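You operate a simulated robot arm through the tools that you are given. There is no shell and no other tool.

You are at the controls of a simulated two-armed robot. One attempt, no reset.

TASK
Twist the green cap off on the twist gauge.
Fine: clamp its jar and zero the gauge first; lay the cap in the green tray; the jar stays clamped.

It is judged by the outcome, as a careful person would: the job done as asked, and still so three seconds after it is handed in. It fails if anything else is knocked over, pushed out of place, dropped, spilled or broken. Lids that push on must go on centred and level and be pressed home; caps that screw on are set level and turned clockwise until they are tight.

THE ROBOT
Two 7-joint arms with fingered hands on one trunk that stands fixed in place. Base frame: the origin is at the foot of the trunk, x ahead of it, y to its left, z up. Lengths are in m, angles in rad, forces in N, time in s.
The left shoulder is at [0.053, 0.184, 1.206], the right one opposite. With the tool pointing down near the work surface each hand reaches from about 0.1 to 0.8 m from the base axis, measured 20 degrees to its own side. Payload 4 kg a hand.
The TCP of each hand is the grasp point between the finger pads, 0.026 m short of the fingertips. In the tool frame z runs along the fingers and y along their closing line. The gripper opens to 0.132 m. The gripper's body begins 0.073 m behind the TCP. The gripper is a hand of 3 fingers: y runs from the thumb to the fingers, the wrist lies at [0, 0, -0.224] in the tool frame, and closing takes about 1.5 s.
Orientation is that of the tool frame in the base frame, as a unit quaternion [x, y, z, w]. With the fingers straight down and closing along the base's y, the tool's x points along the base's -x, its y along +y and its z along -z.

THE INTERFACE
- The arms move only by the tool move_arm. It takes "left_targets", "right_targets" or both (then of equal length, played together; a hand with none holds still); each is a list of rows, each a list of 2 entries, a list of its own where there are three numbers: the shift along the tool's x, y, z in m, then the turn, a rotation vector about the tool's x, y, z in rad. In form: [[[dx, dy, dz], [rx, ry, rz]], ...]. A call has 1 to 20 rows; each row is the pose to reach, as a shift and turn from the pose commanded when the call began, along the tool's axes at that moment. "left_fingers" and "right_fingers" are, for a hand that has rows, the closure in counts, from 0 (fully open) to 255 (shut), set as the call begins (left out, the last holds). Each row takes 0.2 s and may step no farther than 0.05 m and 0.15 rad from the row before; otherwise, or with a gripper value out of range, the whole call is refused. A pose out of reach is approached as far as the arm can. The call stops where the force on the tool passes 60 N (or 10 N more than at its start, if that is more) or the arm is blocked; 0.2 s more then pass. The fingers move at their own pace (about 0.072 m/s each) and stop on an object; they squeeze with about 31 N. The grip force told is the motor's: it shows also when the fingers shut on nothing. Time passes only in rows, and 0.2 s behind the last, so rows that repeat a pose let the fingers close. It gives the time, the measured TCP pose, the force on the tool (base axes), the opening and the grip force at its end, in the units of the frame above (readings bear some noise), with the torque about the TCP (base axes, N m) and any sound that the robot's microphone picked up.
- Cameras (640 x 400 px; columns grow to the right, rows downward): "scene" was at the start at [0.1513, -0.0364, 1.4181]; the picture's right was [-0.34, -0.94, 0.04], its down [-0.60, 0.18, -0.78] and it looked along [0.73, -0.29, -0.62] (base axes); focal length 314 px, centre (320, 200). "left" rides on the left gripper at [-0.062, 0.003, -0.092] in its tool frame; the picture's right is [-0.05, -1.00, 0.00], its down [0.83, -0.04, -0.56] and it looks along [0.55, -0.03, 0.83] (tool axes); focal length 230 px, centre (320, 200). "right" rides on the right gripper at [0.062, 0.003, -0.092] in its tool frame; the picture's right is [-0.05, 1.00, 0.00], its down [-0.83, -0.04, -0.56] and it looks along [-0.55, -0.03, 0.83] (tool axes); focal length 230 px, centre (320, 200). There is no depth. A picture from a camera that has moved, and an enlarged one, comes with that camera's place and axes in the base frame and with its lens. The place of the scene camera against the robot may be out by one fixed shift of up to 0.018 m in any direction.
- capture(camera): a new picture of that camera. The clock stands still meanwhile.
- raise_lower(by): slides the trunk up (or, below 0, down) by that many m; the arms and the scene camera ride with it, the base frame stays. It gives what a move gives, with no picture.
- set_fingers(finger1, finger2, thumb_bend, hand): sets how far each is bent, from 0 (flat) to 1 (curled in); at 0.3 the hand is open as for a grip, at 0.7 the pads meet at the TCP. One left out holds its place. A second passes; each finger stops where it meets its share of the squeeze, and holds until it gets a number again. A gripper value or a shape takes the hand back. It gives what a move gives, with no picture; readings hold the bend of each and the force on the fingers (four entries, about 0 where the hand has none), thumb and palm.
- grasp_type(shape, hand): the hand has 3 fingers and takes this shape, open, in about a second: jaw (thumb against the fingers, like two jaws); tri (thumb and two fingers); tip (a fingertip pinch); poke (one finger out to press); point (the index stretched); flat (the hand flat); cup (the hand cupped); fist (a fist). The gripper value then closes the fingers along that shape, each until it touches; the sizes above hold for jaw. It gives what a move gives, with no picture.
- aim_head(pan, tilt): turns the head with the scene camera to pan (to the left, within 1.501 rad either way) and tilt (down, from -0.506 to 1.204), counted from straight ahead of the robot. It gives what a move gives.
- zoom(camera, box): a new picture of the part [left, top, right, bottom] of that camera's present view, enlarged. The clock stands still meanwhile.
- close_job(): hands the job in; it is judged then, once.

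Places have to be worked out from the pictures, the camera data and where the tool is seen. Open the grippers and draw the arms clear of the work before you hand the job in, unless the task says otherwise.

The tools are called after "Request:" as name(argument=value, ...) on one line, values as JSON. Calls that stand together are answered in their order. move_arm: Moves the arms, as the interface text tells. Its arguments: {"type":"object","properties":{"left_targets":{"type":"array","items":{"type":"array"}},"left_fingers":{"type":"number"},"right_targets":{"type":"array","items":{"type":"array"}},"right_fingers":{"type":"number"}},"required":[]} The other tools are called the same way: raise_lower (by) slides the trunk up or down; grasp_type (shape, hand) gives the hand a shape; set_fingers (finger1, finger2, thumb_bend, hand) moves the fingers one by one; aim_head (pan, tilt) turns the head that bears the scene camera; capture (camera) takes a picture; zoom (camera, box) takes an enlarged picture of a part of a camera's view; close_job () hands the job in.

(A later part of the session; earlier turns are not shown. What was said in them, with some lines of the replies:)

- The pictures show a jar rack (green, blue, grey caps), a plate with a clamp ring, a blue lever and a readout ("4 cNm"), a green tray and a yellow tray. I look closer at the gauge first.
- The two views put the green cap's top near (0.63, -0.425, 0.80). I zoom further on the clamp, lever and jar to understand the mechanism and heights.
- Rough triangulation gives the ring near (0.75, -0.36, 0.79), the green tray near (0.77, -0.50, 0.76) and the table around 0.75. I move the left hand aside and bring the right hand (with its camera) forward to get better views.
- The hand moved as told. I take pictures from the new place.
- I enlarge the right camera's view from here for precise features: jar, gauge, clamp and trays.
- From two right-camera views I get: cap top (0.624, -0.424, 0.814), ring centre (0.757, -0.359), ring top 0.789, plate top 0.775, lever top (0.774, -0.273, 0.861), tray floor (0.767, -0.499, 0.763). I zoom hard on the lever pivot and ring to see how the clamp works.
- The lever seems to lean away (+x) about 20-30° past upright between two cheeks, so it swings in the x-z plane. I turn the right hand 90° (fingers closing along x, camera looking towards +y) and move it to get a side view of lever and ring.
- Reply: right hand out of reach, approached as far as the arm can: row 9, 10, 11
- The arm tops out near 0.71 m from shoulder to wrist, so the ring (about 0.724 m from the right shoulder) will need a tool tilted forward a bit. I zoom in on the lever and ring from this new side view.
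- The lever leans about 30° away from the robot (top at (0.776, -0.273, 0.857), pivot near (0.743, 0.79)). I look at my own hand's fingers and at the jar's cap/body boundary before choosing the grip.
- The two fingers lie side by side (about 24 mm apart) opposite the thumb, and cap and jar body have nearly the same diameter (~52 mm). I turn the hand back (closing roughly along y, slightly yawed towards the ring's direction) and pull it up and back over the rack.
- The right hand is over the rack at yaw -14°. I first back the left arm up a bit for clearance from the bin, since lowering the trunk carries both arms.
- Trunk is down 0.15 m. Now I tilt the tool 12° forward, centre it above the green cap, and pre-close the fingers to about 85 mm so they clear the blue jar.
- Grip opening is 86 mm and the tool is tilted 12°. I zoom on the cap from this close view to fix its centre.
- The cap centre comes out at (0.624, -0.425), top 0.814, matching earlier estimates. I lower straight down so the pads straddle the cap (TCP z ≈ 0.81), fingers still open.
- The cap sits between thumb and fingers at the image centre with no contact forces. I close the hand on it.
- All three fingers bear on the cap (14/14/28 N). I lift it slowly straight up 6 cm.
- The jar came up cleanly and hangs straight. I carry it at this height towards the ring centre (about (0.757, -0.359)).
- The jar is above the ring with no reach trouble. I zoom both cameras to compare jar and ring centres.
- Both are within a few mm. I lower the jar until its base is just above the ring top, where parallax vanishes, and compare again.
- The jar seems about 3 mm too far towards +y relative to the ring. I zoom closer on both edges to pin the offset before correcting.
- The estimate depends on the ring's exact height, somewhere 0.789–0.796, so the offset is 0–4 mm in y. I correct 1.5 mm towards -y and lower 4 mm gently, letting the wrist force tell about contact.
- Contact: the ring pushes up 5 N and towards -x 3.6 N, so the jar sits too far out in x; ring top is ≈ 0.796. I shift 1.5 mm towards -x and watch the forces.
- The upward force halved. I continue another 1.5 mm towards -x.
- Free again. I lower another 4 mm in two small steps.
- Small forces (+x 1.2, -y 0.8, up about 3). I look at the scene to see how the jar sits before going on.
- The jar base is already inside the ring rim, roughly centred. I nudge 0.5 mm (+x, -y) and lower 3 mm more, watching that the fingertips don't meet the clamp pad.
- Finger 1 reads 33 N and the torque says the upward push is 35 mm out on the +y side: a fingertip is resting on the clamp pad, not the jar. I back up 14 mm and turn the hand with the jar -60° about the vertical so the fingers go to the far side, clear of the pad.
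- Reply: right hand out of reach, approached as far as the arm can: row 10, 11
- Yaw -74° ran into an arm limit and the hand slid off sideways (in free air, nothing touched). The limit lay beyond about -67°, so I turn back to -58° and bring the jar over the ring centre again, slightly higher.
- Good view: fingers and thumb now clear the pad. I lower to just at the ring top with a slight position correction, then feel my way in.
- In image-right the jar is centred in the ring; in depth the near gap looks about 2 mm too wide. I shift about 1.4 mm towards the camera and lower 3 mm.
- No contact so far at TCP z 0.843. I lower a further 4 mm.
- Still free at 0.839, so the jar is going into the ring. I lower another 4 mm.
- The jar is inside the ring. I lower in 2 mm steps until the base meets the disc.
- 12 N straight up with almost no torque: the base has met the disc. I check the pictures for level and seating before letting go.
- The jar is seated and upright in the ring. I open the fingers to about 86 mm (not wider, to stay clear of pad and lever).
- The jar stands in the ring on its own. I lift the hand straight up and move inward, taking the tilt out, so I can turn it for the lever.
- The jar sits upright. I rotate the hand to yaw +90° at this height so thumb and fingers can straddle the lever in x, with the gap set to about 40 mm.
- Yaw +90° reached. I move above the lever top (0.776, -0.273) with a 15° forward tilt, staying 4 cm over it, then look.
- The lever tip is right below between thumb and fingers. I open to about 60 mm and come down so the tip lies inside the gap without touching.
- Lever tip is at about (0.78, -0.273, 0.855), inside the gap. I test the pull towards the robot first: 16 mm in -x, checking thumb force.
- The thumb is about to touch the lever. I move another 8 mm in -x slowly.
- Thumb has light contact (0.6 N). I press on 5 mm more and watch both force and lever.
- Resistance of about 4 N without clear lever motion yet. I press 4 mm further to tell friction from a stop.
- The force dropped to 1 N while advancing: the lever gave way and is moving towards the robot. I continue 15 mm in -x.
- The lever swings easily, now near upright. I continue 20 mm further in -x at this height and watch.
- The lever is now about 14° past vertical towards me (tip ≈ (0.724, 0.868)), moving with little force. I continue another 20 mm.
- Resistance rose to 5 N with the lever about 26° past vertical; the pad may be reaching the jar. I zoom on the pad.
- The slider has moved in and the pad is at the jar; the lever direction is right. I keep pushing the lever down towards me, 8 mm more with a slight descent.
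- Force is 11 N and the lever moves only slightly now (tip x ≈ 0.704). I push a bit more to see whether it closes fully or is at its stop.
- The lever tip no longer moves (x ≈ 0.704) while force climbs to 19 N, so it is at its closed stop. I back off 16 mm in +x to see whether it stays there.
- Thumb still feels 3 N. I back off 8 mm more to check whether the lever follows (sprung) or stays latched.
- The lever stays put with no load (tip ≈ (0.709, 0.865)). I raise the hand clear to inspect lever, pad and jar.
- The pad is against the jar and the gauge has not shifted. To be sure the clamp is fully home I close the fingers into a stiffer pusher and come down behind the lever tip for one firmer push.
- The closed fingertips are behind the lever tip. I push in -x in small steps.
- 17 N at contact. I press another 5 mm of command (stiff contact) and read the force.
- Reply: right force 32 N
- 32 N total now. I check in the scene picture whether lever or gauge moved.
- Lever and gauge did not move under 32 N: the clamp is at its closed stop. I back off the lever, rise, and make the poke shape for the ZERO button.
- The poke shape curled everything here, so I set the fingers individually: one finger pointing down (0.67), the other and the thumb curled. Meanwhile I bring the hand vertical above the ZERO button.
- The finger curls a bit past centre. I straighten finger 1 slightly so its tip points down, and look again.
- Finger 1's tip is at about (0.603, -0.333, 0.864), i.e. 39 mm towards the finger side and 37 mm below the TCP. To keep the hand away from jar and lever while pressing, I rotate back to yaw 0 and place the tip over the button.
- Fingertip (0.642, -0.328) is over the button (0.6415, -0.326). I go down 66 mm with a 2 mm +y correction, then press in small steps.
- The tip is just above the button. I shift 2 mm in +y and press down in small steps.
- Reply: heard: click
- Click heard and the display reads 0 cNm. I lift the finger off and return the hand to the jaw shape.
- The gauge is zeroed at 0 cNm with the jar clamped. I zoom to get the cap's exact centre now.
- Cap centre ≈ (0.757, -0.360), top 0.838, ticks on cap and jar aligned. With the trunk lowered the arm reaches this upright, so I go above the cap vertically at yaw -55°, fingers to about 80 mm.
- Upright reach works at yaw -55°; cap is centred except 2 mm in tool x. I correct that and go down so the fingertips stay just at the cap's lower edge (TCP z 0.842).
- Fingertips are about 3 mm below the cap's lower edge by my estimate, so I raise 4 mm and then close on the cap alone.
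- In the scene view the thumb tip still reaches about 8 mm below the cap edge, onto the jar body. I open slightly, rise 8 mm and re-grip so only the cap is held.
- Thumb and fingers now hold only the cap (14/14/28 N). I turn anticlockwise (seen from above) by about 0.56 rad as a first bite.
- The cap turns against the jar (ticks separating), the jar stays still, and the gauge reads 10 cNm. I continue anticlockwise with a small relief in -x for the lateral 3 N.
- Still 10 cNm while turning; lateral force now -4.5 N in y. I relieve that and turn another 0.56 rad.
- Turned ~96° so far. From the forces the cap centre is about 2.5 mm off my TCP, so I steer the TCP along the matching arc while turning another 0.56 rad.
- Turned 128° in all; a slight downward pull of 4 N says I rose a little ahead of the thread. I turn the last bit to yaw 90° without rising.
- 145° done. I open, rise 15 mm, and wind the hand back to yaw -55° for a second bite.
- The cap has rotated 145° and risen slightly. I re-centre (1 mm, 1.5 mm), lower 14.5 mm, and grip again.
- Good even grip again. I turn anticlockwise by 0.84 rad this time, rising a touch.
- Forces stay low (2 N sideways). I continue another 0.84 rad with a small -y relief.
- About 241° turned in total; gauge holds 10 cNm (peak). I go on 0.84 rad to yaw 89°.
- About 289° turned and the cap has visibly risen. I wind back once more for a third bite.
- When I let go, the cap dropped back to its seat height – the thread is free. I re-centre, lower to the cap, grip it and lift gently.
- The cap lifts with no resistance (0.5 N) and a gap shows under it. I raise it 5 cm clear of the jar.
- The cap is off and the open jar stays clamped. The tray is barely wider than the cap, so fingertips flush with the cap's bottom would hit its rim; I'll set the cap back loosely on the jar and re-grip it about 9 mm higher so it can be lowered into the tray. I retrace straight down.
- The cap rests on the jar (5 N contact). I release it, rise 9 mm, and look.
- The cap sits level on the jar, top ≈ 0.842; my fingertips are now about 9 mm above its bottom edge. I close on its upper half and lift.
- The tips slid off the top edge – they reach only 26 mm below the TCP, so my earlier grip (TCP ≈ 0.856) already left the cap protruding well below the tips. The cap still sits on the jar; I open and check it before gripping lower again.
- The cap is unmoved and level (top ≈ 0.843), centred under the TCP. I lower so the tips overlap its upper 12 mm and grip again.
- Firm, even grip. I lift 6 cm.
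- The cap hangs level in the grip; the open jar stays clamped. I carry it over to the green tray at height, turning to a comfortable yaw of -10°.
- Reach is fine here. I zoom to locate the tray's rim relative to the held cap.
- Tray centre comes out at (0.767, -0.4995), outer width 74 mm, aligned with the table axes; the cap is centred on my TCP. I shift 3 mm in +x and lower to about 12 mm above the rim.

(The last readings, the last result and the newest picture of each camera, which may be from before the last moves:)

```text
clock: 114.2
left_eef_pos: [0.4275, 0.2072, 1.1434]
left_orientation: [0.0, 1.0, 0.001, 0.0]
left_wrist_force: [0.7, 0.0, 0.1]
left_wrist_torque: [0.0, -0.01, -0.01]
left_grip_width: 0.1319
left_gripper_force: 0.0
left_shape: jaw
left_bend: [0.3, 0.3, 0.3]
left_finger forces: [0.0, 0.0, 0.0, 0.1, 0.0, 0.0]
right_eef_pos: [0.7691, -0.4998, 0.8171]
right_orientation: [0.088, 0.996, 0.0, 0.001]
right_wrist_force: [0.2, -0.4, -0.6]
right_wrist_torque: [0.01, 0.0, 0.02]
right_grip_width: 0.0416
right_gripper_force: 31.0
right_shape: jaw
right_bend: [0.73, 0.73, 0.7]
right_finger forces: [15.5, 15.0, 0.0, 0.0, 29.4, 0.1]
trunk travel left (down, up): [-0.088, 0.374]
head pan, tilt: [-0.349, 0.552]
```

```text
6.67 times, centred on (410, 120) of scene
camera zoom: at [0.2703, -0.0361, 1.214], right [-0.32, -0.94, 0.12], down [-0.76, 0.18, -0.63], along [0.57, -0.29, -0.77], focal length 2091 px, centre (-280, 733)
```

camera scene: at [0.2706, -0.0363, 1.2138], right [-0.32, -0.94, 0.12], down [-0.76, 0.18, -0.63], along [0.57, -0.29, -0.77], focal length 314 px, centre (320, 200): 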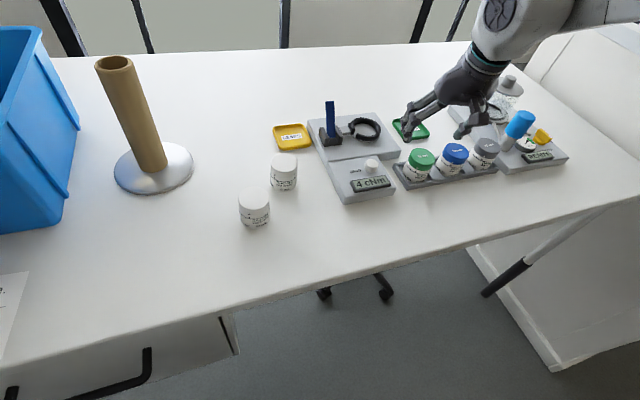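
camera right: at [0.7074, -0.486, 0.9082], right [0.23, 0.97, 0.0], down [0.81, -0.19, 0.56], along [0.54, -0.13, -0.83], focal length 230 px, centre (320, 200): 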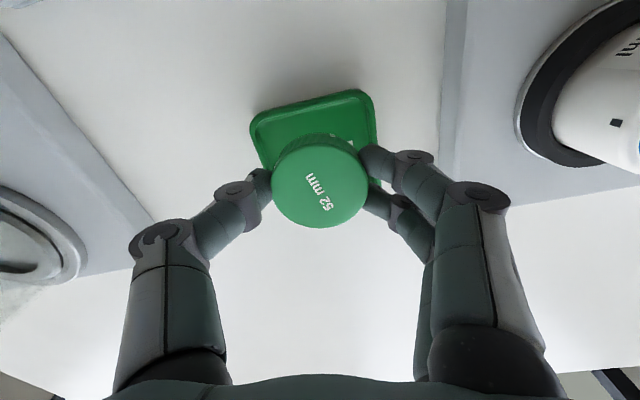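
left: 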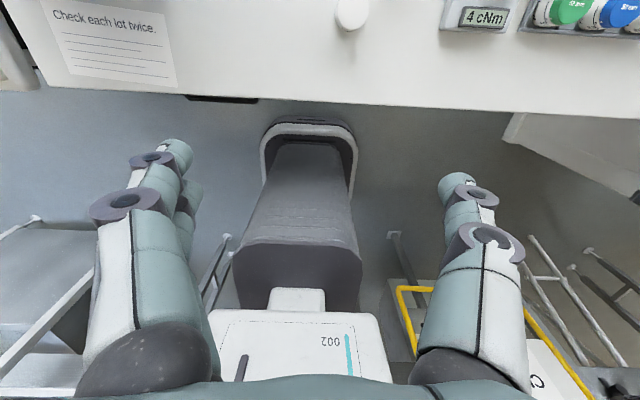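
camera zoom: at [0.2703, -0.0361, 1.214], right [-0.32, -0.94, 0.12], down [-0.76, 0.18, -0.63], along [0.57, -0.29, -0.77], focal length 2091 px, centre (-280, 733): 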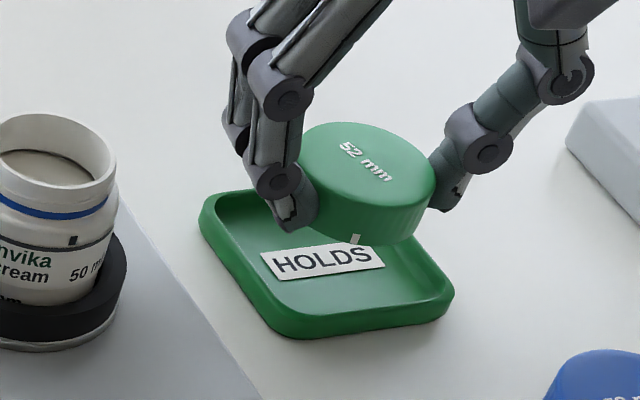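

Close above the tray. I zoom to check centring against the rim.

Request:
zoom(camera="right", box=[235, 75, 395, 195])

Request:
zoom(camera="scene", box=[385, 100, 435, 145])

```text
3.33 times, centred on (315, 135) of right
camera zoom: at [0.7074, -0.486, 0.9082], right [0.23, 0.97, 0.0], down [0.81, -0.19, 0.56], along [0.54, -0.13, -0.83], focal length 767 px, centre (337, 417)
```

zoom: 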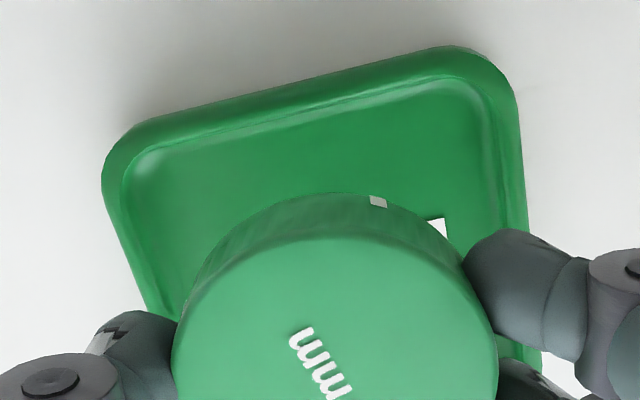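

```text
8.89 times, centred on (410, 122) of scene
camera zoom: at [0.2703, -0.0361, 1.214], right [-0.32, -0.94, 0.12], down [-0.76, 0.18, -0.63], along [0.57, -0.29, -0.77], focal length 2788 px, centre (-480, 889)
```

zoom: 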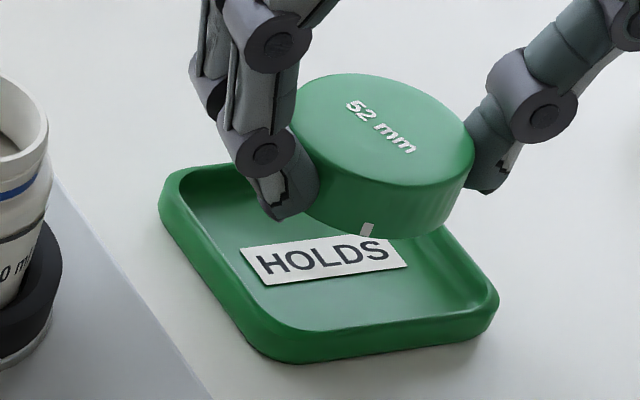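

Cap and tray centres agree within about 1 mm. I lower 13 mm, then feel for the floor.

Request:
move_arm(right_targets=[[[0, 0, 0.005], [0, 0, 0]], [[0, 0, 0.009], [0, 0, 0]], [[0, 0, 0.013], [0, 0, 0]], [[0, 0, 0.013], [0, 0, 0]]])

Request:
zoom(camera="scene", box=[385, 100, 435, 145])

Request:
zoom(camera="right", box=[235, 75, 395, 195])

```text
clock: 115.2
left_eef_pos: [0.4273, 0.2064, 1.1447]
left_orientation: [0.0, 1.0, 0.0, 0.0]
left_wrist_force: [0.5, 0.3, 0.9]
left_wrist_torque: [-0.01, 0.04, 0.01]
left_grip_width: 0.132
left_gripper_force: 0.1
left_shape: jaw
left_bend: [0.3, 0.3, 0.3]
left_finger forces: [0.0, 0.1, 0.0, 0.1, 0.1, 0.0]
right_eef_pos: [0.7687, -0.498, 0.8049]
right_orientation: [0.088, 0.996, -0.001, -0.001]
right_wrist_force: [-0.8, 0.2, -0.1]
right_wrist_torque: [0.0, 0.01, 0.0]
right_grip_width: 0.0417
right_gripper_force: 30.9
right_shape: jaw
right_bend: [0.73, 0.73, 0.7]
right_finger forces: [15.5, 15.0, 0.1, 0.0, 29.4, 0.1]
trunk travel left (down, up): [-0.088, 0.374]
head pan, tilt: [-0.349, 0.552]
```

```text
8.89 times, centred on (410, 122) of scene
camera zoom: at [0.2705, -0.0362, 1.2138], right [-0.32, -0.94, 0.12], down [-0.76, 0.18, -0.63], along [0.57, -0.29, -0.77], focal length 2788 px, centre (-480, 889)
```

zoom: 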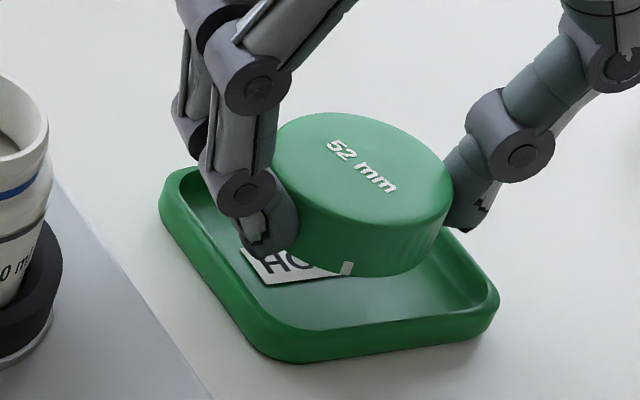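

```text
3.33 times, centred on (315, 135) of right
camera zoom: at [0.7071, -0.4847, 0.8956], right [0.23, 0.97, 0.0], down [0.81, -0.19, 0.56], along [0.54, -0.13, -0.83], focal length 767 px, centre (337, 417)
```

zoom: 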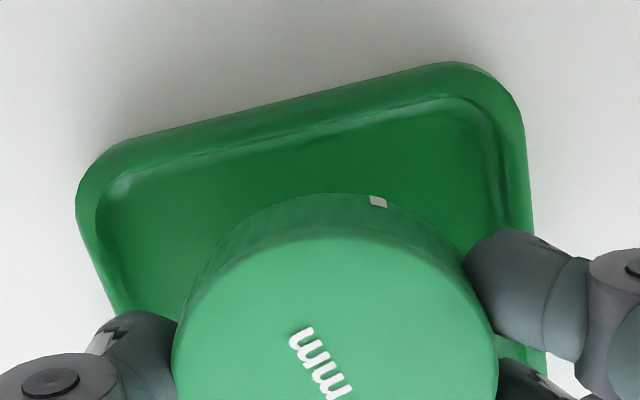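

Still no contact. I lower 5 mm more in small steps.

Request:
move_arm(right_targets=[[[0, -0.0005, 0.002], [0, 0, 0]], [[0, -0.0005, 0.004], [0, 0, 0]], [[0, -0.0005, 0.005], [0, 0, 0]], [[0, -0.0005, 0.005], [0, 0, 0]]])

```text
clock: 116.2
left_eef_pos: [0.4285, 0.2072, 1.1433]
left_orientation: [0.001, 1.0, 0.0, 0.0]
left_wrist_force: [-0.2, -0.2, 1.7]
left_wrist_torque: [0.02, -0.06, -0.02]
left_grip_width: 0.1316
left_gripper_force: 0.0
left_shape: jaw
left_bend: [0.3, 0.3, 0.3]
left_finger forces: [0.0, 0.0, 0.0, 0.1, 0.0, 0.0]
right_eef_pos: [0.7691, -0.5, 0.7978]
right_orientation: [0.088, 0.996, 0.0, 0.0]
right_wrist_force: [-0.4, -0.7, 0.1]
right_wrist_torque: [0.0, 0.01, -0.01]
right_grip_width: 0.042
right_gripper_force: 30.4
right_shape: jaw
right_bend: [0.73, 0.73, 0.7]
right_finger forces: [15.5, 15.0, 0.1, 0.0, 29.3, 0.1]
trunk travel left (down, up): [-0.088, 0.374]
head pan, tilt: [-0.349, 0.552]
```

No contact yet at TCP 0.798. I go down 3 mm more.

Request:
move_arm(right_targets=[[[0, 0, 0.0015], [0, 0, 0]], [[0, 0, 0.003], [0, 0, 0]], [[0, 0, 0.003], [0, 0, 0]]])

Request:
zoom(camera="scene", box=[385, 100, 435, 145])

```text
clock: 117.0
left_eef_pos: [0.4269, 0.2067, 1.1434]
left_orientation: [-0.001, 1.0, 0.0, 0.0]
left_wrist_force: [-0.1, -0.1, -0.1]
left_wrist_torque: [-0.02, 0.05, -0.03]
left_grip_width: 0.1317
left_gripper_force: 0.0
left_shape: jaw
left_bend: [0.3, 0.3, 0.3]
left_finger forces: [0.0, 0.0, 0.1, 0.1, 0.1, 0.1]
right_eef_pos: [0.7678, -0.4997, 0.796]
right_orientation: [0.087, 0.996, 0.001, 0.0]
right_wrist_force: [0.6, 0.9, 0.1]
right_wrist_torque: [0.02, 0.02, -0.06]
right_grip_width: 0.0418
right_gripper_force: 30.6
right_shape: jaw
right_bend: [0.73, 0.73, 0.7]
right_finger forces: [15.6, 15.2, 0.1, 0.0, 30.0, 0.1]
trunk travel left (down, up): [-0.088, 0.374]
head pan, tilt: [-0.349, 0.552]
```

```text
8.89 times, centred on (410, 122) of scene
camera zoom: at [0.2705, -0.0362, 1.2138], right [-0.32, -0.94, 0.12], down [-0.76, 0.18, -0.63], along [0.57, -0.29, -0.77], focal length 2788 px, centre (-480, 889)
```

zoom: 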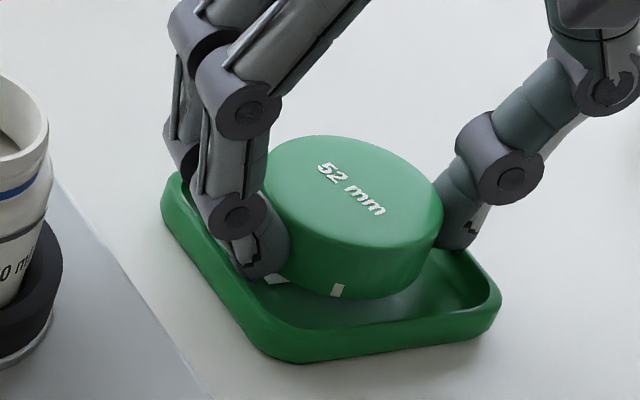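

The cap is down inside the tray rim. I lower by 2 mm more.

Request:
move_arm(right_targets=[[[0, 0, 0.001], [0, 0, 0]], [[0, 0, 0.002], [0, 0, 0]], [[0, 0, 0.002], [0, 0, 0]]])

```text
clock: 117.8
left_eef_pos: [0.4273, 0.2066, 1.1442]
left_orientation: [0.0, 1.0, 0.0, 0.0]
left_wrist_force: [0.5, 0.0, 0.1]
left_wrist_torque: [-0.01, 0.05, 0.0]
left_grip_width: 0.1318
left_gripper_force: 0.1
left_shape: jaw
left_bend: [0.3, 0.3, 0.3]
left_finger forces: [0.0, 0.0, 0.0, 0.0, 0.1, 0.0]
right_eef_pos: [0.7676, -0.4981, 0.7957]
right_orientation: [0.088, 0.996, 0.0, 0.001]
right_wrist_force: [1.5, -0.1, 4.5]
right_wrist_torque: [0.07, 0.03, -0.04]
right_grip_width: 0.042
right_gripper_force: 31.8
right_shape: jaw
right_bend: [0.73, 0.73, 0.7]
right_finger forces: [20.6, 14.9, 0.0, 0.0, 32.7, 0.0]
trunk travel left (down, up): [-0.088, 0.374]
head pan, tilt: [-0.349, 0.552]
```

Contact of 4.5 N: the cap (or a fingertip on the rim) has touched. I ease up 1.5 mm and open just enough to let the cap settle.

Request:
move_arm(right_targets=[[[0, 0, -0.0015], [0, 0, 0]], [[0, 0, -0.0015], [0, 0, 0]]])

Request:
move_arm(right_targets=[[[0, 0, 0], [0, 0, 0]], [[0, 0, 0], [0, 0, 0]], [[0, 0, 0], [0, 0, 0]], [[0, 0, 0], [0, 0, 0]]], right_fingers=140)

Request:
zoom(camera="scene", box=[385, 100, 435, 145])

Request:
capture(camera="right")

```text
clock: 118.3
left_eef_pos: [0.4281, 0.2071, 1.1445]
left_orientation: [0.0, 1.0, -0.001, 0.001]
left_wrist_force: [0.7, -0.5, 0.5]
left_wrist_torque: [-0.04, 0.01, 0.02]
left_grip_width: 0.1321
left_gripper_force: 0.0
left_shape: jaw
left_bend: [0.3, 0.3, 0.3]
left_finger forces: [0.0, 0.1, 0.0, 0.0, 0.1, 0.1]
right_eef_pos: [0.7675, -0.4975, 0.7959]
right_orientation: [0.088, 0.996, -0.001, -0.001]
right_wrist_force: [0.3, -0.4, 1.9]
right_wrist_torque: [0.01, 0.0, 0.01]
right_grip_width: 0.0416
right_gripper_force: 30.7
right_shape: jaw
right_bend: [0.73, 0.73, 0.7]
right_finger forces: [18.3, 14.9, 0.1, 0.0, 31.9, 0.0]
trunk travel left (down, up): [-0.088, 0.374]
head pan, tilt: [-0.349, 0.552]
```

```text
clock: 119.3
left_eef_pos: [0.427, 0.2071, 1.1441]
left_orientation: [0.0, 1.0, -0.001, -0.001]
left_wrist_force: [0.1, 0.0, 0.0]
left_wrist_torque: [0.04, 0.01, 0.02]
left_grip_width: 0.132
left_gripper_force: 0.2
left_shape: jaw
left_bend: [0.3, 0.3, 0.3]
left_finger forces: [0.0, 0.0, 0.0, 0.0, 0.1, 0.0]
right_eef_pos: [0.7688, -0.4995, 0.7965]
right_orientation: [0.088, 0.996, -0.001, 0.001]
right_wrist_force: [0.2, -0.7, 1.2]
right_wrist_torque: [0.06, 0.04, 0.0]
right_grip_width: 0.0582
right_gripper_force: 0.2
right_shape: jaw
right_bend: [0.74, 0.73, 0.7]
right_finger forces: [1.5, 0.1, 0.1, 0.0, 0.1, 0.0]
trunk travel left (down, up): [-0.088, 0.374]
head pan, tilt: [-0.349, 0.552]
```

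```text
8.89 times, centred on (410, 122) of scene
camera zoom: at [0.2704, -0.0363, 1.2138], right [-0.32, -0.94, 0.12], down [-0.76, 0.18, -0.63], along [0.57, -0.29, -0.77], focal length 2788 px, centre (-480, 889)
```

zoom: 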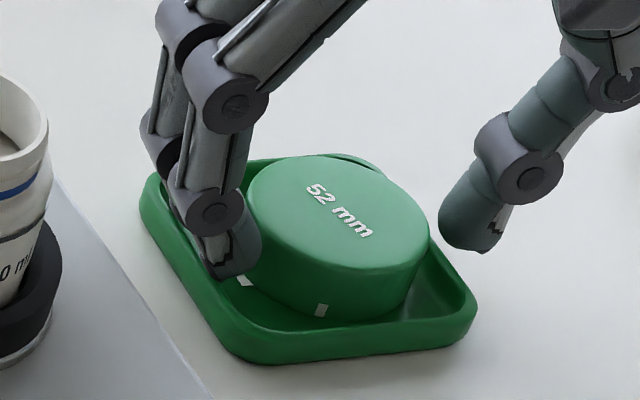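

```text
taken
camera right: at [0.7071, -0.4849, 0.8878], right [0.23, 0.97, 0.0], down [0.81, -0.19, 0.55], along [0.54, -0.13, -0.83], focal length 230 px, centre (320, 200)
```

right: 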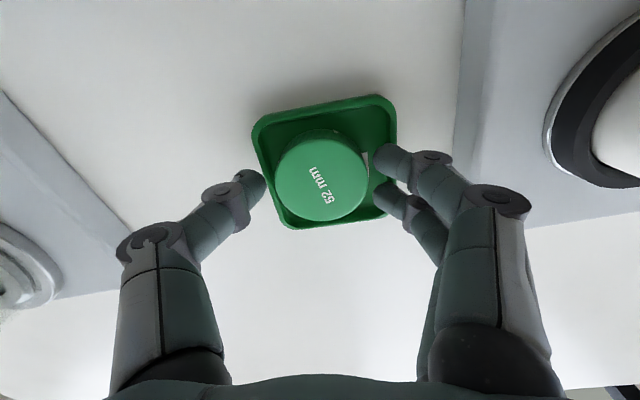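

The cap is in the tray, but a fingertip inside the rim nudged the tray about 5–6 mm towards +y on opening. I rise straight up and look.

Request:
move_arm(right_targets=[[[0, 0, -0.01], [0, 0, 0]], [[0, 0, -0.03], [0, 0, 0]], [[0, 0, -0.06], [0, 0, 0]], [[0, 0, -0.09], [0, 0, 0]], [[0, 0, -0.09], [0, 0, 0]]])

Request:
capture(camera="right")

Request:
zoom(camera="scene", box=[380, 105, 435, 150])

```text
clock: 120.5
left_eef_pos: [0.4287, 0.2056, 1.1447]
left_orientation: [0.001, 1.0, 0.0, -0.001]
left_wrist_force: [0.9, -0.2, 1.3]
left_wrist_torque: [0.01, 0.0, -0.03]
left_grip_width: 0.1318
left_gripper_force: 0.1
left_shape: jaw
left_bend: [0.3, 0.3, 0.3]
left_finger forces: [0.0, 0.0, 0.0, 0.0, 0.0, 0.0]
right_eef_pos: [0.7682, -0.4983, 0.8871]
right_orientation: [0.087, 0.996, 0.001, 0.0]
right_wrist_force: [-0.3, -1.0, -0.2]
right_wrist_torque: [-0.02, -0.01, 0.0]
right_grip_width: 0.0587
right_gripper_force: 0.1
right_shape: jaw
right_bend: [0.73, 0.73, 0.7]
right_finger forces: [0.0, 0.0, 0.0, 0.0, 0.0, 0.0]
trunk travel left (down, up): [-0.088, 0.374]
head pan, tilt: [-0.349, 0.552]
```

```text
taken
camera right: at [0.7075, -0.4844, 0.9781], right [0.23, 0.97, 0.0], down [0.81, -0.19, 0.55], along [0.54, -0.13, -0.83], focal length 230 px, centre (320, 200)
```

right: 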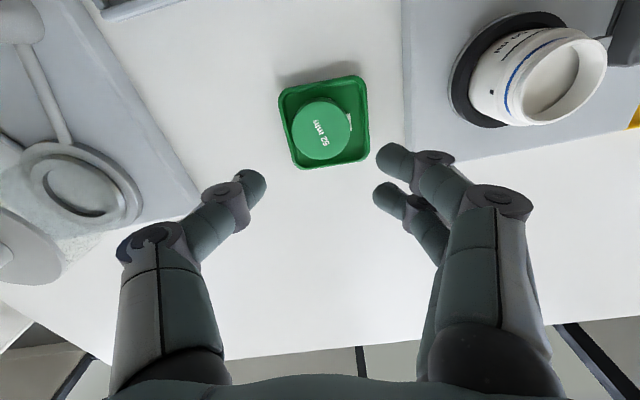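

```text
8.89 times, centred on (408, 128) of scene
camera zoom: at [0.271, -0.0365, 1.2136], right [-0.32, -0.94, 0.12], down [-0.76, 0.18, -0.63], along [0.57, -0.29, -0.77], focal length 2788 px, centre (-458, 844)
```

zoom: 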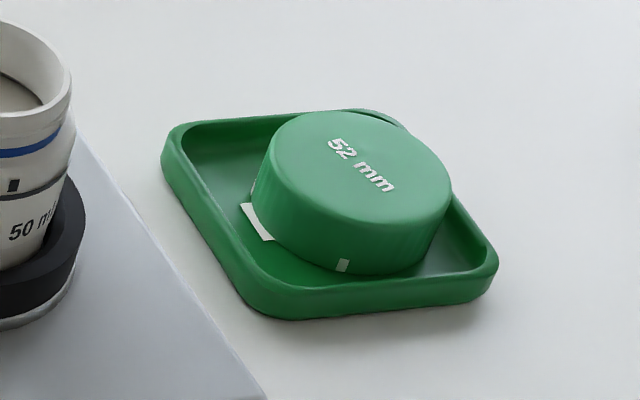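

The cap lies in the tray, which moved about 6 mm and turned a few degrees. I zoom to check that the cap lies flat inside the rim.

Request:
zoom(camera="right", box=[265, 65, 385, 180])

Request:
zoom(camera="scene", box=[390, 110, 430, 140])

```text
3.48 times, centred on (325, 122) of right
camera zoom: at [0.7075, -0.4844, 0.9781], right [0.23, 0.97, 0.0], down [0.81, -0.19, 0.55], along [0.54, -0.13, -0.83], focal length 800 px, centre (303, 470)
```

zoom: 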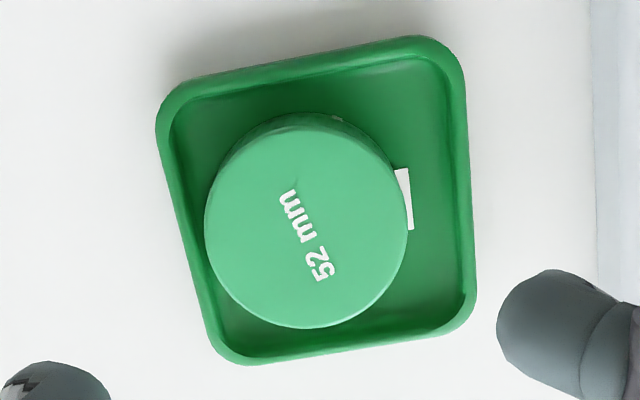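

```text
13.33 times, centred on (410, 125) of scene
camera zoom: at [0.271, -0.0365, 1.2136], right [-0.32, -0.94, 0.12], down [-0.76, 0.18, -0.63], along [0.57, -0.29, -0.77], focal length 4181 px, centre (-880, 1200)
```

zoom: 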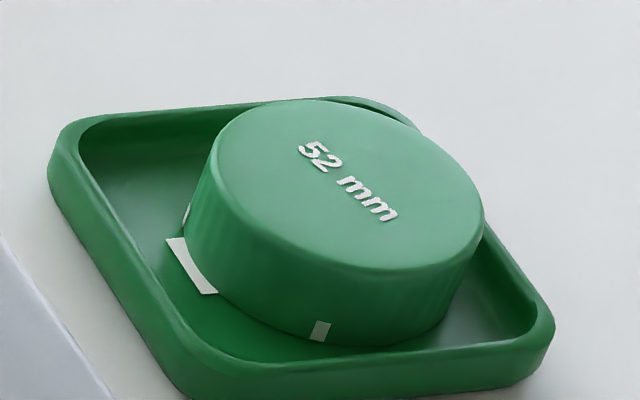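

The cap lies flat in the tray. The tray shifted about 8 mm to +y, so I nudge it back: with fingertips kept above the rim, I'll push the cap's side gently in -y so cap and tray slide together. First I position around the cap.

Request:
move_arm(right_targets=[[[0.0084, -0.008, 0], [0, 0, 0]], [[0.0084, -0.008, 0], [0, 0, 0]], [[0.0084, -0.008, 0.03], [0, 0, 0]], [[0.0084, -0.008, 0.06], [0, 0, 0]], [[0.0084, -0.008, 0.075], [0, 0, 0]], [[0.0084, -0.008, 0.0855], [0, 0, 0]], [[0.0084, -0.008, 0.0855], [0, 0, 0]]], right_fingers=100)

Request:
capture(camera="right")

Request:
zoom(camera="scene", box=[375, 95, 445, 150])

```text
clock: 122.2
left_eef_pos: [0.4283, 0.2079, 1.1444]
left_orientation: [0.0, 1.0, 0.001, 0.0]
left_wrist_force: [0.4, -1.3, 0.3]
left_wrist_torque: [0.03, -0.01, 0.0]
left_grip_width: 0.1316
left_gripper_force: 0.1
left_shape: jaw
left_bend: [0.3, 0.3, 0.3]
left_finger forces: [0.1, 0.1, 0.1, 0.0, 0.0, 0.0]
right_eef_pos: [0.7573, -0.5044, 0.8008]
right_orientation: [0.089, 0.996, 0.0, 0.0]
right_wrist_force: [0.1, 1.0, 0.2]
right_wrist_torque: [0.05, 0.0, -0.03]
right_grip_width: 0.0799
right_gripper_force: 0.0
right_shape: jaw
right_bend: [0.71, 0.71, 0.71]
right_finger forces: [0.1, 0.1, 0.0, 0.0, 0.1, 0.0]
trunk travel left (down, up): [-0.088, 0.374]
head pan, tilt: [-0.349, 0.552]
```

```text
taken
camera right: at [0.6975, -0.4904, 0.8928], right [0.23, 0.97, 0.0], down [0.81, -0.19, 0.55], along [0.54, -0.13, -0.83], focal length 230 px, centre (320, 200)
```

right: 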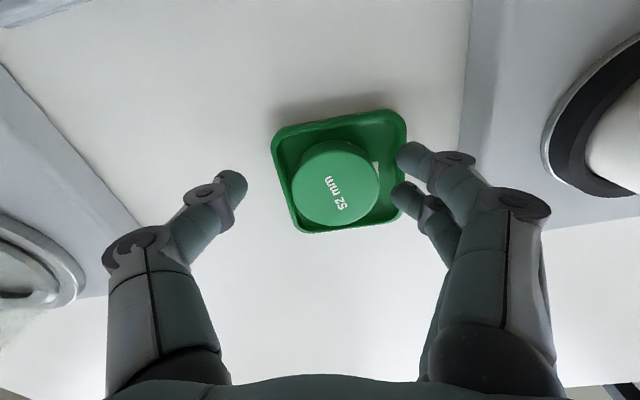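

```text
7.27 times, centred on (410, 122) of scene
camera zoom: at [0.2704, -0.0361, 1.2139], right [-0.32, -0.94, 0.12], down [-0.76, 0.18, -0.63], along [0.57, -0.29, -0.77], focal length 2281 px, centre (-334, 764)
```

zoom: 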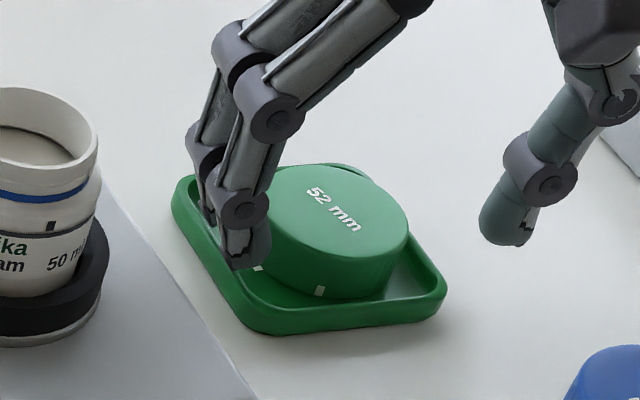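

Fingers are over the +y side of the tray, tips above the rim, no contact. I move 8 mm in -y and check.

Request:
move_arm(right_targets=[[[-0.0003, -0.002, 0], [0, 0, 0]], [[-0.0007, -0.0039, 0], [0, 0, 0]], [[-0.001, -0.0059, 0], [0, 0, 0]], [[-0.0014, -0.0079, 0], [0, 0, 0]], [[-0.0014, -0.0079, 0], [0, 0, 0]]])

Request:
capture(camera="right")

Request:
zoom(camera="scene", box=[380, 105, 435, 150])

```text
clock: 123.3
left_eef_pos: [0.4289, 0.2076, 1.144]
left_orientation: [0.0, 1.0, 0.0, 0.0]
left_wrist_force: [-0.1, 0.6, 0.5]
left_wrist_torque: [-0.01, 0.01, 0.01]
left_grip_width: 0.1317
left_gripper_force: 0.1
left_shape: jaw
left_bend: [0.3, 0.3, 0.3]
left_finger forces: [0.0, 0.0, 0.0, 0.1, 0.0, 0.1]
right_eef_pos: [0.7583, -0.5127, 0.8008]
right_orientation: [0.088, 0.996, -0.001, 0.0]
right_wrist_force: [0.7, -0.2, -0.5]
right_wrist_torque: [-0.02, -0.01, 0.01]
right_grip_width: 0.0799
right_gripper_force: 0.0
right_shape: jaw
right_bend: [0.71, 0.71, 0.71]
right_finger forces: [0.1, 0.1, 0.0, 0.0, 0.0, 0.0]
trunk travel left (down, up): [-0.088, 0.374]
head pan, tilt: [-0.349, 0.552]
```

```text
taken
camera right: at [0.6974, -0.4988, 0.8917], right [0.23, 0.97, 0.0], down [0.81, -0.19, 0.55], along [0.54, -0.13, -0.83], focal length 230 px, centre (320, 200)
```

right: 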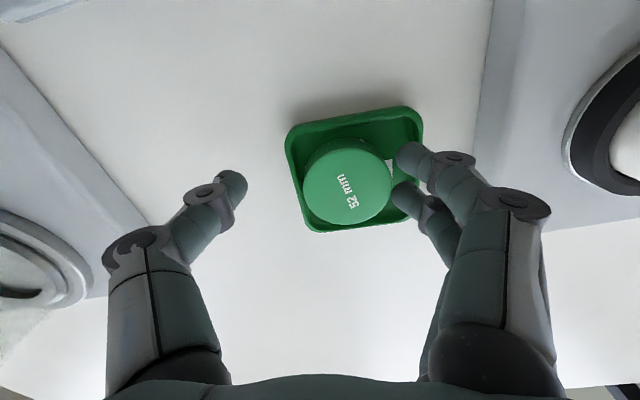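

```text
8.89 times, centred on (408, 128) of scene
camera zoom: at [0.2706, -0.0362, 1.2138], right [-0.32, -0.94, 0.12], down [-0.76, 0.18, -0.63], along [0.57, -0.29, -0.77], focal length 2788 px, centre (-458, 844)
```

zoom: 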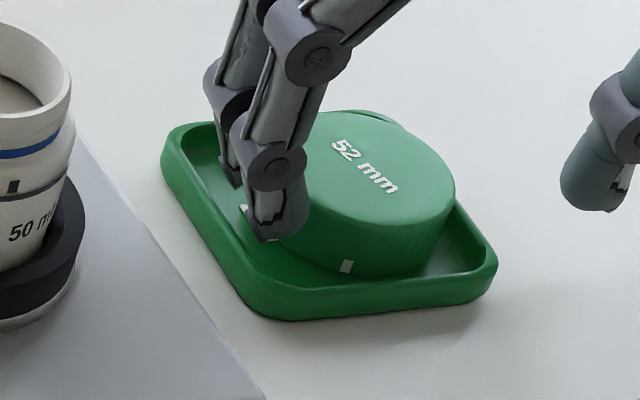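

The fingers are just at the cap. I push 6 mm further in -y.

Request:
move_arm(right_targets=[[[-0.0003, -0.002, 0], [0, 0, 0]], [[-0.0007, -0.0039, 0], [0, 0, 0]], [[-0.001, -0.0059, 0], [0, 0, 0]], [[-0.001, -0.0059, 0], [0, 0, 0]]])

Request:
zoom(camera="scene", box=[380, 105, 435, 150])

```text
clock: 124.3
left_eef_pos: [0.4288, 0.207, 1.1441]
left_orientation: [0.001, 1.0, 0.0, 0.0]
left_wrist_force: [0.8, 0.1, -0.9]
left_wrist_torque: [0.03, 0.01, 0.0]
left_grip_width: 0.132
left_gripper_force: 0.0
left_shape: jaw
left_bend: [0.3, 0.3, 0.3]
left_finger forces: [0.0, 0.0, 0.0, 0.1, 0.1, 0.0]
right_eef_pos: [0.758, -0.5191, 0.7996]
right_orientation: [0.088, 0.996, 0.0, 0.0]
right_wrist_force: [0.2, 0.9, 0.7]
right_wrist_torque: [0.0, -0.03, -0.01]
right_grip_width: 0.0801
right_gripper_force: 0.1
right_shape: jaw
right_bend: [0.71, 0.71, 0.71]
right_finger forces: [0.0, 0.3, 0.0, 0.0, 0.0, 0.0]
trunk travel left (down, up): [-0.088, 0.374]
head pan, tilt: [-0.349, 0.552]
```

```text
8.89 times, centred on (408, 128) of scene
camera zoom: at [0.2705, -0.0361, 1.2138], right [-0.32, -0.94, 0.12], down [-0.76, 0.18, -0.63], along [0.57, -0.29, -0.77], focal length 2788 px, centre (-458, 844)
```

zoom: 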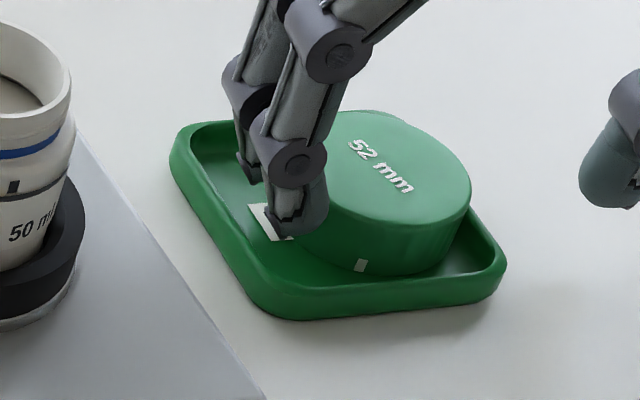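

It slides nicely with 0.3 N. I push 4 mm more to bring the tray back to where it was.

Request:
move_arm(right_targets=[[[-0.0003, -0.002, 0], [0, 0, 0]], [[-0.0007, -0.0039, 0], [0, 0, 0]], [[-0.0007, -0.0039, 0], [0, 0, 0]]])

Request:
zoom(camera="scene", box=[380, 105, 435, 150])

```text
clock: 125.2
left_eef_pos: [0.4278, 0.2068, 1.1433]
left_orientation: [0.0, 1.0, 0.0, 0.0]
left_wrist_force: [-0.4, 0.3, -0.3]
left_wrist_torque: [-0.01, 0.03, -0.01]
left_grip_width: 0.1318
left_gripper_force: 0.1
left_shape: jaw
left_bend: [0.3, 0.3, 0.3]
left_finger forces: [0.0, 0.1, 0.0, 0.0, 0.0, 0.1]
right_eef_pos: [0.7582, -0.5243, 0.8011]
right_orientation: [0.088, 0.996, 0.0, 0.0]
right_wrist_force: [0.1, -0.1, 0.2]
right_wrist_torque: [0.01, 0.01, 0.0]
right_grip_width: 0.0803
right_gripper_force: 0.1
right_shape: jaw
right_bend: [0.71, 0.71, 0.71]
right_finger forces: [0.0, 0.3, 0.0, 0.0, 0.0, 0.1]
trunk travel left (down, up): [-0.088, 0.374]
head pan, tilt: [-0.349, 0.552]
```

```text
8.89 times, centred on (408, 128) of scene
camera zoom: at [0.2706, -0.0362, 1.2138], right [-0.32, -0.94, 0.12], down [-0.76, 0.18, -0.63], along [0.57, -0.29, -0.77], focal length 2788 px, centre (-458, 844)
```

zoom: 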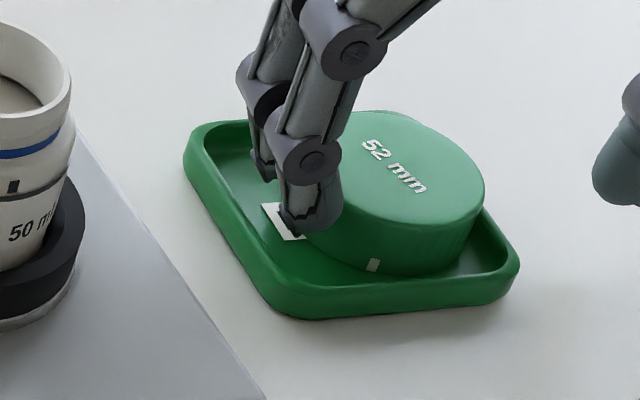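

The tray is back at its original place (within 1–2 mm). I back off 4 mm and rise.

Request:
move_arm(right_targets=[[[0.0007, 0.0039, 0], [0, 0, 0]], [[0.0007, 0.0039, -0.02], [0, 0, 0]], [[0.0007, 0.0039, -0.06], [0, 0, 0]], [[0.0007, 0.0039, -0.1], [0, 0, 0]], [[0.03, 0.0039, -0.13], [0, 0, 0]], [[0.07, 0.0039, -0.16], [0, 0, 0]], [[0.11, 0.0039, -0.17], [0, 0, 0]], [[0.15, 0.0039, -0.17], [0, 0, 0]], [[0.15, 0.0039, -0.17], [0, 0, 0]]])

Request:
capture(camera="scene")

Request:
capture(camera="right")

Request:
zoom(camera="scene", box=[300, 80, 440, 200])

```text
clock: 127.2
left_eef_pos: [0.4295, 0.2075, 1.1425]
left_orientation: [0.0, 1.0, 0.0, -0.001]
left_wrist_force: [-0.5, 0.4, -0.4]
left_wrist_torque: [-0.02, 0.0, -0.01]
left_grip_width: 0.1317
left_gripper_force: 0.0
left_shape: jaw
left_bend: [0.3, 0.3, 0.3]
left_finger forces: [0.0, 0.0, 0.0, 0.0, 0.0, 0.1]
right_eef_pos: [0.6116, -0.4925, 0.972]
right_orientation: [0.088, 0.996, 0.0, -0.001]
right_wrist_force: [0.7, -0.3, 0.1]
right_wrist_torque: [0.02, 0.01, 0.01]
right_grip_width: 0.0799
right_gripper_force: 0.2
right_shape: jaw
right_bend: [0.71, 0.71, 0.71]
right_finger forces: [0.0, 0.0, 0.1, 0.0, 0.0, 0.0]
trunk travel left (down, up): [-0.088, 0.374]
head pan, tilt: [-0.349, 0.552]
```

```text
taken
camera scene: at [0.2717, -0.0362, 1.2133], right [-0.32, -0.94, 0.12], down [-0.76, 0.18, -0.63], along [0.57, -0.29, -0.77], focal length 314 px, centre (320, 200)
```

scene: 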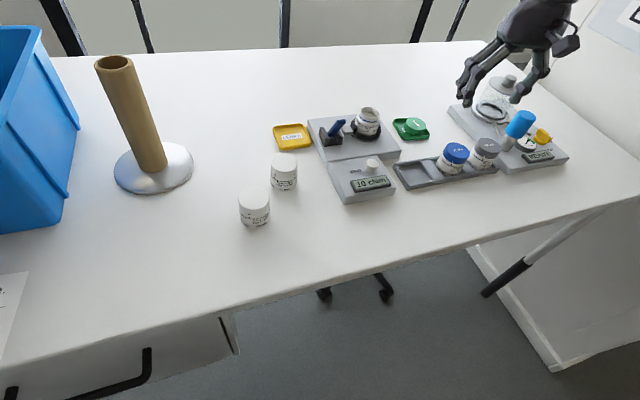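

```text
taken
camera right: at [0.5503, -0.4789, 1.063], right [0.23, 0.97, 0.0], down [0.81, -0.19, 0.55], along [0.54, -0.13, -0.83], focal length 230 px, centre (320, 200)
```

right: 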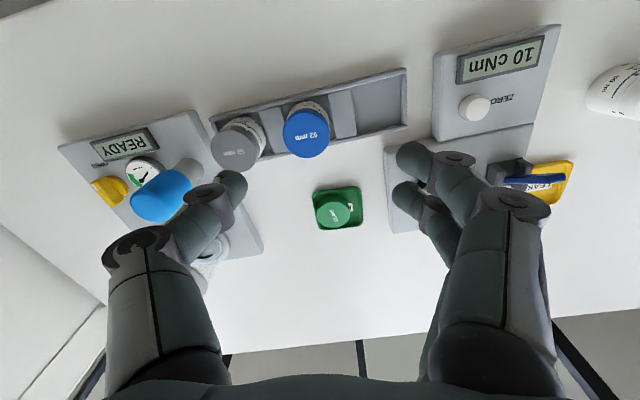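

```text
3.33 times, centred on (370, 140) of scene
camera zoom: at [0.2717, -0.0362, 1.2133], right [-0.32, -0.94, 0.12], down [-0.76, 0.18, -0.63], along [0.57, -0.29, -0.77], focal length 1045 px, centre (153, 400)
```

zoom: 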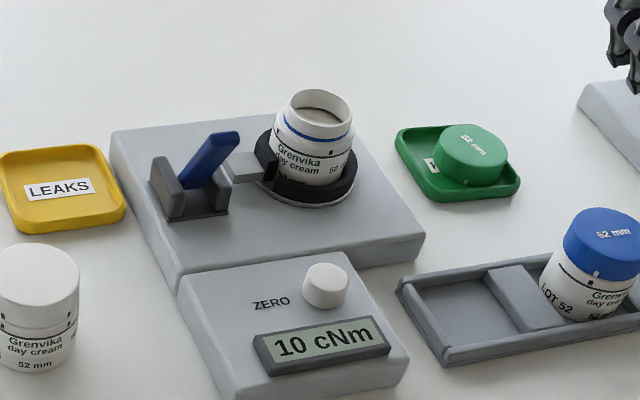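

Everything looks right: cap in the green tray, open jar clamped, lever closed, gauge showing the 10 cNm opening torque. I open the gripper and draw the right arm well back before handing in.

Request:
move_arm(right_targets=[[[0.01, -0.002, -0.03], [0, 0, 0]], [[0.035, -0.006, -0.06], [0, 0, 0]], [[0.07, -0.0125, -0.08], [0, 0, 0]], [[0.11, -0.0195, -0.1], [0, 0, 0]], [[0.15, -0.0265, -0.11], [0, 0, 0]], [[0.19, -0.035, -0.12], [0, 0, 0]], [[0.19, -0.035, -0.12], [0, 0, 0]]], right_fingers=0)

Request:
capture(camera="scene")

Request:
zoom(camera="scene", box=[310, 85, 440, 200])

```text
clock: 128.8
left_eef_pos: [0.4292, 0.2069, 1.1438]
left_orientation: [0.0, 1.0, 0.0, -0.001]
left_wrist_force: [-1.1, 0.3, 0.3]
left_wrist_torque: [-0.01, 0.01, 0.0]
left_grip_width: 0.1319
left_gripper_force: 0.0
left_shape: jaw
left_bend: [0.3, 0.3, 0.3]
left_finger forces: [0.0, 0.0, 0.0, 0.0, 0.0, 0.0]
right_eef_pos: [0.4197, -0.496, 1.0913]
right_orientation: [0.088, 0.996, -0.001, 0.0]
right_wrist_force: [-0.4, 0.2, -0.7]
right_wrist_torque: [0.01, 0.01, 0.02]
right_grip_width: 0.1321
right_gripper_force: 0.0
right_shape: jaw
right_bend: [0.3, 0.3, 0.3]
right_finger forces: [0.1, 0.1, 0.1, 0.0, 0.1, 0.0]
trunk travel left (down, up): [-0.088, 0.374]
head pan, tilt: [-0.349, 0.552]
```

```text
taken
camera scene: at [0.2716, -0.0363, 1.2134], right [-0.32, -0.94, 0.12], down [-0.76, 0.18, -0.63], along [0.57, -0.29, -0.77], focal length 314 px, centre (320, 200)
```

scene: 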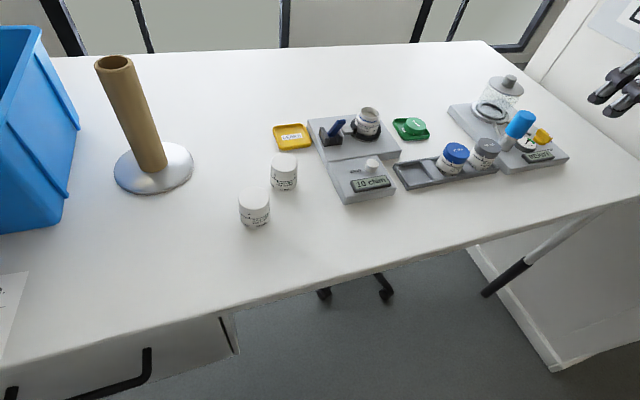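

```text
3.48 times, centred on (375, 142) of scene
camera zoom: at [0.2716, -0.0363, 1.2134], right [-0.32, -0.94, 0.12], down [-0.76, 0.18, -0.63], along [0.57, -0.29, -0.77], focal length 1091 px, centre (129, 400)
```

zoom: 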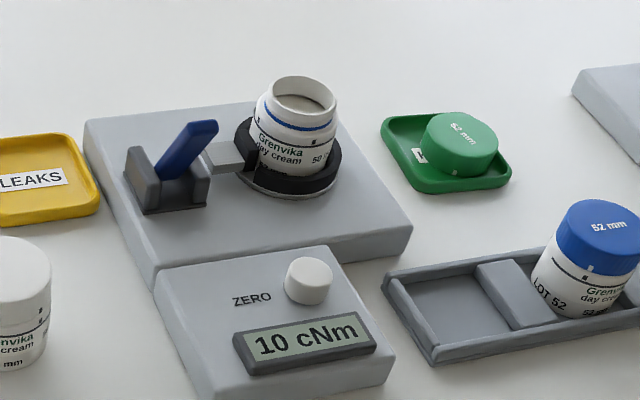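

Both arms are clear with open grippers. The cap lies flat in the green tray, the jar stays clamped and upright, and nothing else is displaced, so I hand in the job.

Request:
close_job()

```text
The job is handed in.
```

The green cap is off and lying flat in the green tray, and I have handed the job in. The open jar is still clamped upright on the twist gauge.

- **Clamp and zero:** I set the jar in the ring and pushed the lever to its closed stop. I then pressed ZERO, heard the click, and the display changed from 4 to 0 cNm before any twisting.
- **Twist:** The cap came free after about 290° anticlockwise, taken in two bites. The gauge read 10 cNm and still shows it.
- **Tray nudged:** When I released the cap, a fingertip inside the rim pushed the green tray about 8 mm sideways. I slid it back to within 1–2 mm of where it was; it may still be turned slightly.
- **Grip slip:** After lifting the cap off, I set it loosely back on the jar to grip it higher. The first try slid off its top edge, but the cap stayed on the jar, and I gripped it again and lifted it clear.

In the last pictures nothing else on the table had moved, and both arms are drawn back with their grippers open.
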